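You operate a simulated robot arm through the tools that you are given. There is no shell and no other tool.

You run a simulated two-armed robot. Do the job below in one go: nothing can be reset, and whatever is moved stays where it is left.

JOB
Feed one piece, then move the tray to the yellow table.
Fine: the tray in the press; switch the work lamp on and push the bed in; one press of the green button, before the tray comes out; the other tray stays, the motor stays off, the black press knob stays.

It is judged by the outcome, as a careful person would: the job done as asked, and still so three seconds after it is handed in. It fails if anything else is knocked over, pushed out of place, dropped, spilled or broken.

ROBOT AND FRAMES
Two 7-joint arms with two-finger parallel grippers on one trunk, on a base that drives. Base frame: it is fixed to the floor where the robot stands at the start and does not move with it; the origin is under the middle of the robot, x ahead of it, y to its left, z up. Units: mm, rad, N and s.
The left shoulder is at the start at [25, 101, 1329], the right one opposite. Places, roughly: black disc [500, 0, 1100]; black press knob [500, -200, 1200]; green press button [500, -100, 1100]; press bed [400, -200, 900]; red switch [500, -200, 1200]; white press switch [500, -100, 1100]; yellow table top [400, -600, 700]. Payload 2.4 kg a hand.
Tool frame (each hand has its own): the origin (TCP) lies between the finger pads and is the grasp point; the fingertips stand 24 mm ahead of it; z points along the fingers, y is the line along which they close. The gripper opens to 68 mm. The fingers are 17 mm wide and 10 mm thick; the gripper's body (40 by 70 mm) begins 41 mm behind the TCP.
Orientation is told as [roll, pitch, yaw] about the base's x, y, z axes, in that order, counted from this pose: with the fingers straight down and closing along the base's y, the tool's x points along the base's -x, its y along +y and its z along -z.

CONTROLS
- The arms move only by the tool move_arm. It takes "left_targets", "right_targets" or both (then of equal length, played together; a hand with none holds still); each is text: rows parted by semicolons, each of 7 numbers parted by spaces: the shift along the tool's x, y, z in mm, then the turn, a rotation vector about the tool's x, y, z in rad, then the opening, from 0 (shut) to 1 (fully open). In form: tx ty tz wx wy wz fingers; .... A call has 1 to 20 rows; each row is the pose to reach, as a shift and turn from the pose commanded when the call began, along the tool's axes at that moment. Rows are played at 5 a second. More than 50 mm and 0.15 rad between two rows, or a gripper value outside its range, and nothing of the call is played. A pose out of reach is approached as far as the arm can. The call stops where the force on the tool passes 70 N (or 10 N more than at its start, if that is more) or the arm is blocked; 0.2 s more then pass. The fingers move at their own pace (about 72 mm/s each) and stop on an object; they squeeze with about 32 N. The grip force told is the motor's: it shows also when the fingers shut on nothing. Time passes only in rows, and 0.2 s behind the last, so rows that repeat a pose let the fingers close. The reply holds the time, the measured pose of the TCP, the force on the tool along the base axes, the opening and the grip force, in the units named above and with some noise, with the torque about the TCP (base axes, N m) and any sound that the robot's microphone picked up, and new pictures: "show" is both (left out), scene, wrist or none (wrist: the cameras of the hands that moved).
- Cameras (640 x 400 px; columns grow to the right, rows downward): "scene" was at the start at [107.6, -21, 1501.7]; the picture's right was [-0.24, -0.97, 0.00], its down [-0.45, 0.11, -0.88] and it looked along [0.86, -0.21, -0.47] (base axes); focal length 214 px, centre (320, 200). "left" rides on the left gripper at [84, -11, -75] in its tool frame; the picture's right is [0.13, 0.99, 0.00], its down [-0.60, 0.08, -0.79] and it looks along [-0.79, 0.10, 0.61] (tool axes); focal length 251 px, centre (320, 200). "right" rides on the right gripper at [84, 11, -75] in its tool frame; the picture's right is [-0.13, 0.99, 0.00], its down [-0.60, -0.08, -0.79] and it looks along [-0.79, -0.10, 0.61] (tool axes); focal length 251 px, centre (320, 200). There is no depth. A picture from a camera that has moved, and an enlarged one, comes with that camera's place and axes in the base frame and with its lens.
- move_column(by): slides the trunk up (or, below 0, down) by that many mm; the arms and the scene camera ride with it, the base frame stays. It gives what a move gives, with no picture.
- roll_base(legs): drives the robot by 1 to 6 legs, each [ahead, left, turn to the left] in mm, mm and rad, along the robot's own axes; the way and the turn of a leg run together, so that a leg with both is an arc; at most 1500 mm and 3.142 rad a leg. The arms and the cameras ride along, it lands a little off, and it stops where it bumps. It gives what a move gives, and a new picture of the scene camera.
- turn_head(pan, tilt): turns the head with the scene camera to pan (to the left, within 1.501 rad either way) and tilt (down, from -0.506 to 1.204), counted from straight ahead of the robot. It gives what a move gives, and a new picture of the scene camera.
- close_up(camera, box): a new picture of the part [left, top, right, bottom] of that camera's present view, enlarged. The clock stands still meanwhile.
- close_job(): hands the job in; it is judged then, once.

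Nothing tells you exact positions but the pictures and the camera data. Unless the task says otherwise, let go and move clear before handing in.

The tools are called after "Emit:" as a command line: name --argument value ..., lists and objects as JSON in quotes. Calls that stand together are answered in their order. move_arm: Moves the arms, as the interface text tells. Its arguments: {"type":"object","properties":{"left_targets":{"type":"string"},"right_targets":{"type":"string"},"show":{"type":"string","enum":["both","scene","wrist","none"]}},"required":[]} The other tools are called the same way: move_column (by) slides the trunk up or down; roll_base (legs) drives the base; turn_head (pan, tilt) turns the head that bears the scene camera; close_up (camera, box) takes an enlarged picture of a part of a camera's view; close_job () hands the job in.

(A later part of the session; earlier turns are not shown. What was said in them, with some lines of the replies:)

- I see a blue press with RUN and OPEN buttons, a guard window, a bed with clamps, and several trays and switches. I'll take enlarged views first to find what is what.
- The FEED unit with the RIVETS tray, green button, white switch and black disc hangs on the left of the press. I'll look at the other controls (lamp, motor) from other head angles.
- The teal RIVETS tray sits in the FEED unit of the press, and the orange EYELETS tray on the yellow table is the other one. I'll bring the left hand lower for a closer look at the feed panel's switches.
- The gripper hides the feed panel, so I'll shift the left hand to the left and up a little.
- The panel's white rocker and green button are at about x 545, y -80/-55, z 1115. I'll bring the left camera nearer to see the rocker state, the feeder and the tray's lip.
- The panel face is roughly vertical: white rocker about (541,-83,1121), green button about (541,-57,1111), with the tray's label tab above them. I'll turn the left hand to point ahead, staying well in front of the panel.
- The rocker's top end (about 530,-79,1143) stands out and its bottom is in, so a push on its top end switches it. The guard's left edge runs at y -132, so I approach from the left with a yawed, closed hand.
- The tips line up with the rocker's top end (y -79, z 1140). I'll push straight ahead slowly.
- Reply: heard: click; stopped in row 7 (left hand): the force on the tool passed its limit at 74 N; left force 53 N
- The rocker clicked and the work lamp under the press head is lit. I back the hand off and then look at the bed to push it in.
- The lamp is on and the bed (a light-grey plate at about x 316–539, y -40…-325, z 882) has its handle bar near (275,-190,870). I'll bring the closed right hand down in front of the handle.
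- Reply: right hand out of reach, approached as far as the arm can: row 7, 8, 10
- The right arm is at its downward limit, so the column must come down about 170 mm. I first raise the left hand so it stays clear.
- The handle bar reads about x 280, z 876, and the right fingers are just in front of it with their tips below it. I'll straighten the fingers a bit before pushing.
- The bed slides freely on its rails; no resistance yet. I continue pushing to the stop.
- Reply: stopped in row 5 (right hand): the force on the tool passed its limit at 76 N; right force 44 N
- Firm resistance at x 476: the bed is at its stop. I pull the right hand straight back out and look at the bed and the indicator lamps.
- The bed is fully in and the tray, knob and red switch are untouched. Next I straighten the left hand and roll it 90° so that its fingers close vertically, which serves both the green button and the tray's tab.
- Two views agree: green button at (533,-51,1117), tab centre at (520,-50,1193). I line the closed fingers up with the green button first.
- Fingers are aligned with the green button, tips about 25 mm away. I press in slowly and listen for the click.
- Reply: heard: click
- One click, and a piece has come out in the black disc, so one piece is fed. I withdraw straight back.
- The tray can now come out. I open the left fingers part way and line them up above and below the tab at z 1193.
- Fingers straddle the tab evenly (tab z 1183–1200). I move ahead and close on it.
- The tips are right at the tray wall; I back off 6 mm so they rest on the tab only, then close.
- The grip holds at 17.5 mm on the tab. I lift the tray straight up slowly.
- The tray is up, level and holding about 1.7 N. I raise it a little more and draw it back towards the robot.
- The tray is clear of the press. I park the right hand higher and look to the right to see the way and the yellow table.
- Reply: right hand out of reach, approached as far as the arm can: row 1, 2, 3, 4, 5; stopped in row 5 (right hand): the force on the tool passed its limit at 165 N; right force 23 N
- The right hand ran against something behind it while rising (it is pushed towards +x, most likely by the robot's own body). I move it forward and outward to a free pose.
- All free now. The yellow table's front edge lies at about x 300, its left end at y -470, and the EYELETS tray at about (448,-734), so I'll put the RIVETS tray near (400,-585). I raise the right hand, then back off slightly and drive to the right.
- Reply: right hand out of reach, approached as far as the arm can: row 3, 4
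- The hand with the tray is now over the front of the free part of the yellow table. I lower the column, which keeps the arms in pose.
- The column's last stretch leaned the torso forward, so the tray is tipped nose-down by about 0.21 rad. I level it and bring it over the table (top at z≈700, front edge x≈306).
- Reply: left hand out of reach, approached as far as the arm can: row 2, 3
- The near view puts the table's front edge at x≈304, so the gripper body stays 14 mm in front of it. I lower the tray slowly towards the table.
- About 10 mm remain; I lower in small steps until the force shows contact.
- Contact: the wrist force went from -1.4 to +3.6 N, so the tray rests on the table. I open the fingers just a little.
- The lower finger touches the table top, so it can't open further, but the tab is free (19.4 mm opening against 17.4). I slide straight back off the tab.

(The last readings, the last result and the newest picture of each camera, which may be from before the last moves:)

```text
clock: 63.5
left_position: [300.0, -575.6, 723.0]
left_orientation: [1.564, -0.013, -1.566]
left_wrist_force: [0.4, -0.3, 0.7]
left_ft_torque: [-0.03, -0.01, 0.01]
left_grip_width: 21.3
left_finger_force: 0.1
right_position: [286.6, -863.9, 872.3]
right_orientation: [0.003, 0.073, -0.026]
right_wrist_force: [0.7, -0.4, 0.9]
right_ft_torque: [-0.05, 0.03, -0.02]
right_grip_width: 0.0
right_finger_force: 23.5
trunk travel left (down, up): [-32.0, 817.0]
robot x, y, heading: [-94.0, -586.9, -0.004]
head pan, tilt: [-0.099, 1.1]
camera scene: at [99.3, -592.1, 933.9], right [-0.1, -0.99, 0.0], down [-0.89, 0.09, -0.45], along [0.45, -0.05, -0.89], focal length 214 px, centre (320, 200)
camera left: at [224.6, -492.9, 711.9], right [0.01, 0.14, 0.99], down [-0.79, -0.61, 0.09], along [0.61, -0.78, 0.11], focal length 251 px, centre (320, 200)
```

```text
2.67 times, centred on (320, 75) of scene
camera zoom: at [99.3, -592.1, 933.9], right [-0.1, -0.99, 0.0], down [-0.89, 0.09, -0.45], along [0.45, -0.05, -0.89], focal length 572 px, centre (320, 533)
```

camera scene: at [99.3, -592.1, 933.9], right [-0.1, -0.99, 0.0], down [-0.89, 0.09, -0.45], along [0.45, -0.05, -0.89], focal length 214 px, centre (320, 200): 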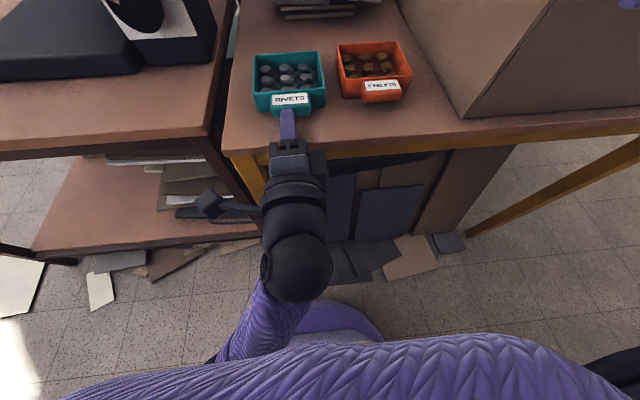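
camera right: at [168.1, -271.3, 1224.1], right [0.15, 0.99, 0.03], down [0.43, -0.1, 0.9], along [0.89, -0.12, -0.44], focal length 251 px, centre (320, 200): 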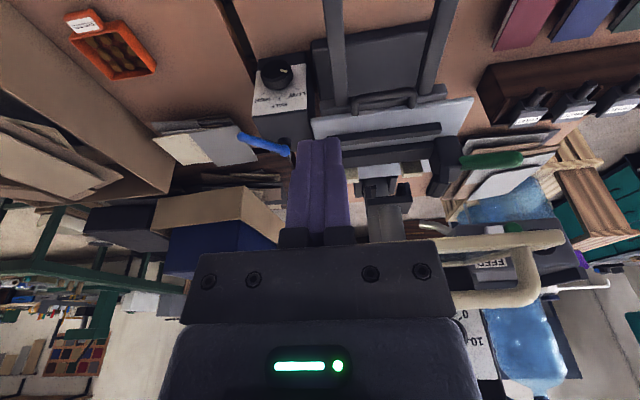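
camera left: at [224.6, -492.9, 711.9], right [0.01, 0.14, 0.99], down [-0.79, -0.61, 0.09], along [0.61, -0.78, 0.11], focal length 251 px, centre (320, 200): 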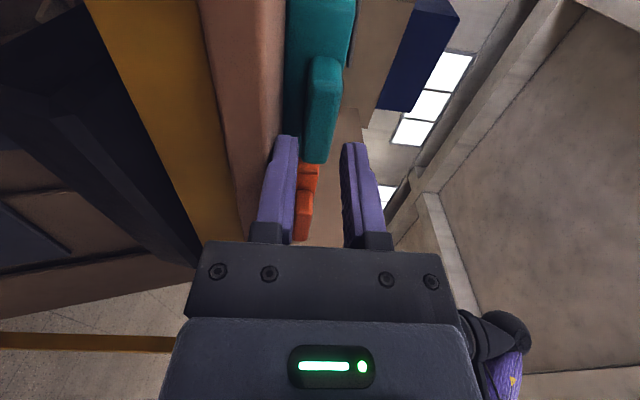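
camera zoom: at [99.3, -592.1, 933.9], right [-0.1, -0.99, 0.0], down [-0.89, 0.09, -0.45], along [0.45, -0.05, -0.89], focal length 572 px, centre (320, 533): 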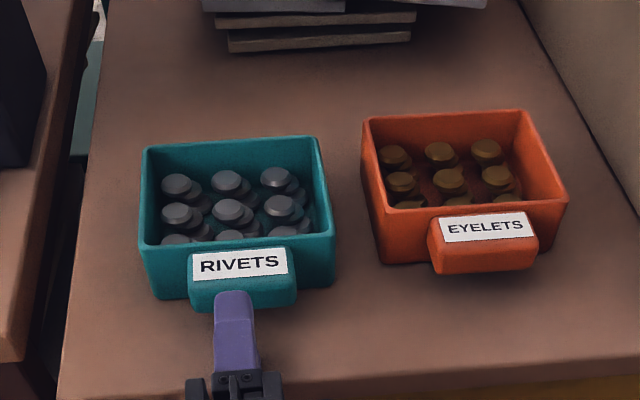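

The tray sits flat beside the EYELETS tray and did not move. I back the hand well away and check the press once more.

Emit:
move_arm --left_targets "0 0 -20 0 0 0 0.31; 0 0 -40 0 0 0 0.31; 0 0 -60 0 0 0 0.31" --show "none"

Emit:
roll_base --legs '[[-120, 0, 0]]'

Emit:
move_column --by 350

Emit:
turn_head --pan 0.2 --tilt 0.5

Emit:
close_up --camera "scene" --box '[80, 40, 400, 240]'

```text
clock: 64.4
left_position: [258.0, -577.8, 761.1]
left_orientation: [1.739, -0.009, -1.555]
left_wrist_force: [-0.4, -0.3, -0.1]
left_ft_torque: [0.0, 0.0, 0.0]
left_grip_width: 21.1
left_finger_force: 0.0
left hand out of reach, approached as far as the arm can: row 3
right_position: [287.3, -863.8, 873.4]
right_orientation: [0.005, 0.073, -0.025]
right_wrist_force: [-0.8, 0.7, 0.1]
right_ft_torque: [0.01, 0.01, 0.0]
right_grip_width: 0.2
right_finger_force: 23.2
trunk travel left (down, up): [-32.0, 817.0]
robot x, y, heading: [-94.3, -586.9, -0.002]
head pan, tilt: [-0.099, 1.1]
stopped in row 3 (left hand): the arm was blocked; the commanded pose is now the measured one
```

```text
clock: 65.6
left_position: [139.1, -577.4, 761.3]
left_orientation: [1.735, -0.01, -1.553]
left_wrist_force: [0.6, 0.2, 0.4]
left_ft_torque: [-0.02, -0.01, -0.01]
left_grip_width: 20.9
left_finger_force: 0.0
right_position: [168.0, -862.8, 870.8]
right_orientation: [0.003, 0.075, -0.024]
right_wrist_force: [-0.1, 0.2, 0.7]
right_ft_torque: [0.0, 0.0, 0.02]
right_grip_width: 0.2
right_finger_force: 24.0
trunk travel left (down, up): [-32.0, 817.0]
robot x, y, heading: [-210.5, -585.5, 0.002]
head pan, tilt: [-0.099, 1.1]
camera scene: at [-19.4, -591.8, 933.9], right [-0.1, -0.99, 0.0], down [-0.89, 0.09, -0.45], along [0.45, -0.05, -0.89], focal length 214 px, centre (320, 200)
```

scene: 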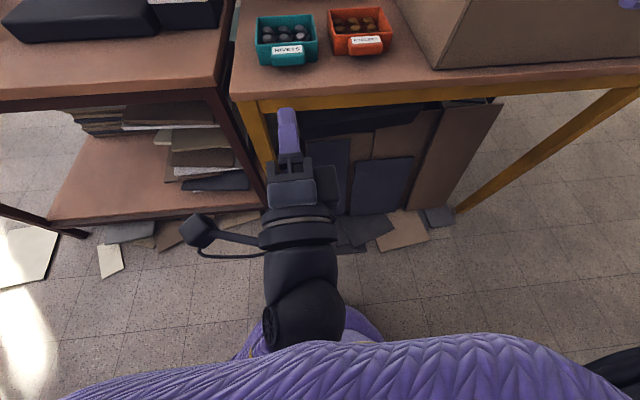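

```text
clock: 69.0
left_position: [143.4, -566.7, 1109.1]
left_orientation: [1.786, 0.104, -1.534]
left_wrist_force: [-0.2, 0.2, -0.5]
left_ft_torque: [-0.02, -0.01, -0.02]
left_grip_width: 21.0
left_finger_force: 0.1
right_position: [167.8, -863.5, 1222.7]
right_orientation: [0.003, 0.072, -0.024]
right_wrist_force: [0.1, 0.8, 0.2]
right_ft_torque: [-0.01, 0.03, -0.02]
right_grip_width: 0.1
right_finger_force: 23.4
trunk travel left (down, up): [-382.0, 467.0]
robot x, y, heading: [-208.1, -585.7, -0.006]
head pan, tilt: [-0.099, 1.1]
```

```text
clock: 70.0
left_position: [143.8, -565.9, 1107.5]
left_orientation: [1.787, 0.107, -1.534]
left_wrist_force: [0.0, -0.1, 0.3]
left_ft_torque: [0.02, 0.01, 0.02]
left_grip_width: 21.2
left_finger_force: 0.2
right_position: [167.3, -864.2, 1222.4]
right_orientation: [0.004, 0.072, -0.025]
right_wrist_force: [0.2, -0.4, 0.6]
right_ft_torque: [-0.03, -0.01, -0.04]
right_grip_width: 0.0
right_finger_force: 23.6
trunk travel left (down, up): [-382.0, 467.0]
robot x, y, heading: [-211.4, -587.0, -0.006]
head pan, tilt: [0.201, 0.499]
camera scene: at [-85.5, -567.2, 1339.7], right [0.2, -0.98, 0.0], down [-0.47, -0.09, -0.88], along [0.86, 0.17, -0.48], focal length 214 px, centre (320, 200)
```

scene: 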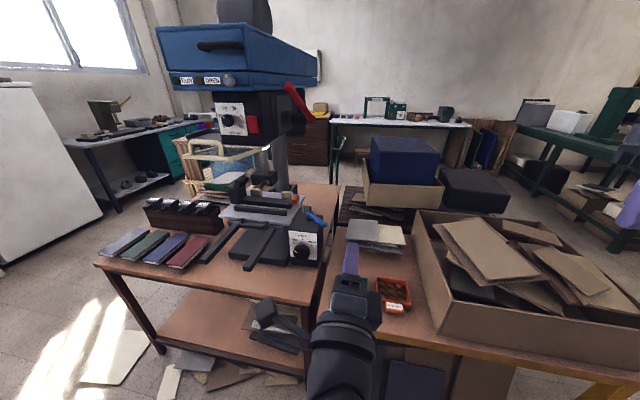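

```text
2.00 times, centred on (240, 140) of scene
camera zoom: at [-85.5, -567.2, 1339.7], right [0.2, -0.98, 0.0], down [-0.47, -0.09, -0.88], along [0.86, 0.17, -0.48], focal length 429 px, centre (480, 320)
```

zoom: 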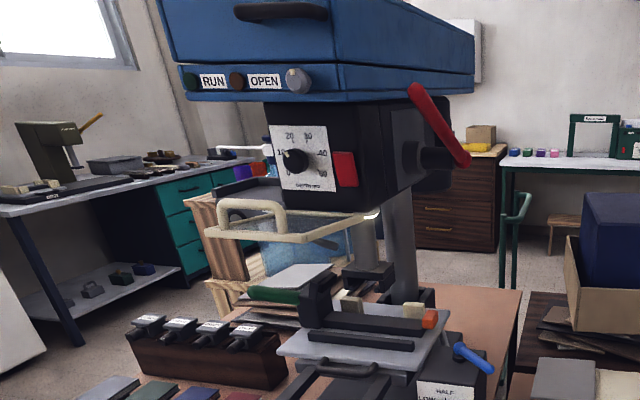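

Emit:
close_up --camera "scene" --box '[200, 90, 340, 270]'

Emit:
turn_head --pan -0.25 --tilt 0.7

```text
2.22 times, centred on (270, 180) of scene
camera zoom: at [-85.5, -567.2, 1339.7], right [0.2, -0.98, 0.0], down [-0.47, -0.09, -0.88], along [0.86, 0.17, -0.48], focal length 477 px, centre (431, 244)
```

zoom: 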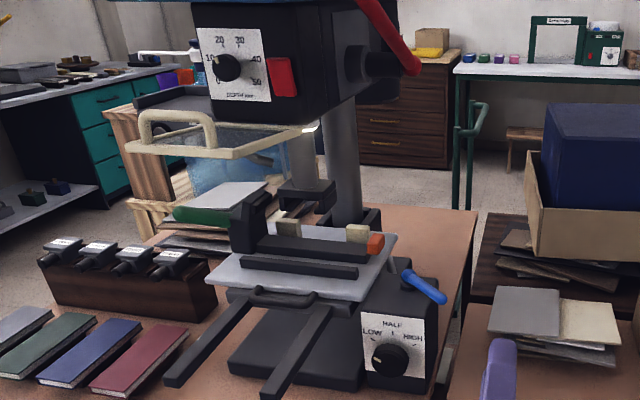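

```text
clock: 71.0
left_position: [143.4, -566.9, 1107.5]
left_orientation: [1.783, 0.107, -1.534]
left_wrist_force: [0.2, 0.3, -0.2]
left_ft_torque: [0.04, -0.02, -0.01]
left_grip_width: 21.1
left_finger_force: 0.1
right_position: [168.2, -863.7, 1222.7]
right_orientation: [0.004, 0.071, -0.023]
right_wrist_force: [-0.4, -0.5, 0.9]
right_ft_torque: [-0.01, 0.0, -0.01]
right_grip_width: 0.1
right_finger_force: 23.1
trunk travel left (down, up): [-382.0, 467.0]
robot x, y, heading: [-208.0, -584.6, -0.004]
head pan, tilt: [-0.25, 0.7]
camera scene: at [-92.4, -606.2, 1322.1], right [-0.25, -0.97, 0.0], down [-0.62, 0.16, -0.77], along [0.74, -0.19, -0.64], focal length 214 px, centre (320, 200)
```

scene: 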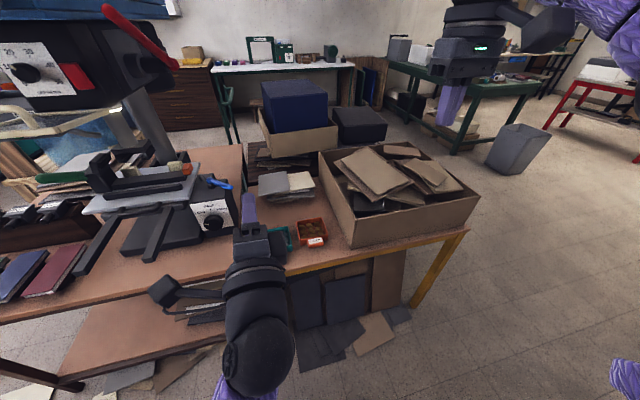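

The lamp is lit and the bed is in. One piece has been fed, and the RIVETS tray is on the yellow table beside the EYELETS tray, which hasn't moved. Both hands are clear, so I hand the job in.

Emit:
close_job

```text
The job is handed in.
```

I fed one piece, and the RIVETS tray from the press is now on the yellow table, just left of the EYELETS tray.

- **Work lamp:** The white switch clicked and the lamp under the press head came on. It was still lit when I last looked.
- **Bed:** I pushed it in by its handle until it stopped firmly.
- **Feed:** I pressed the green button once, before taking the tray out. It clicked, and a piece came out at the black disc.
- **Tray:** It sits flat with its rivets still inside, and it didn't shift when I let go.
- **Left alone:** I didn't touch the EYELETS tray, the red switch (which I took to be the motor's) or the black press knob.

While I raised the right hand out of the way, it ran into something, most likely the robot's own body. The force peaked at 165 N. I saw nothing moved or damaged afterwards.
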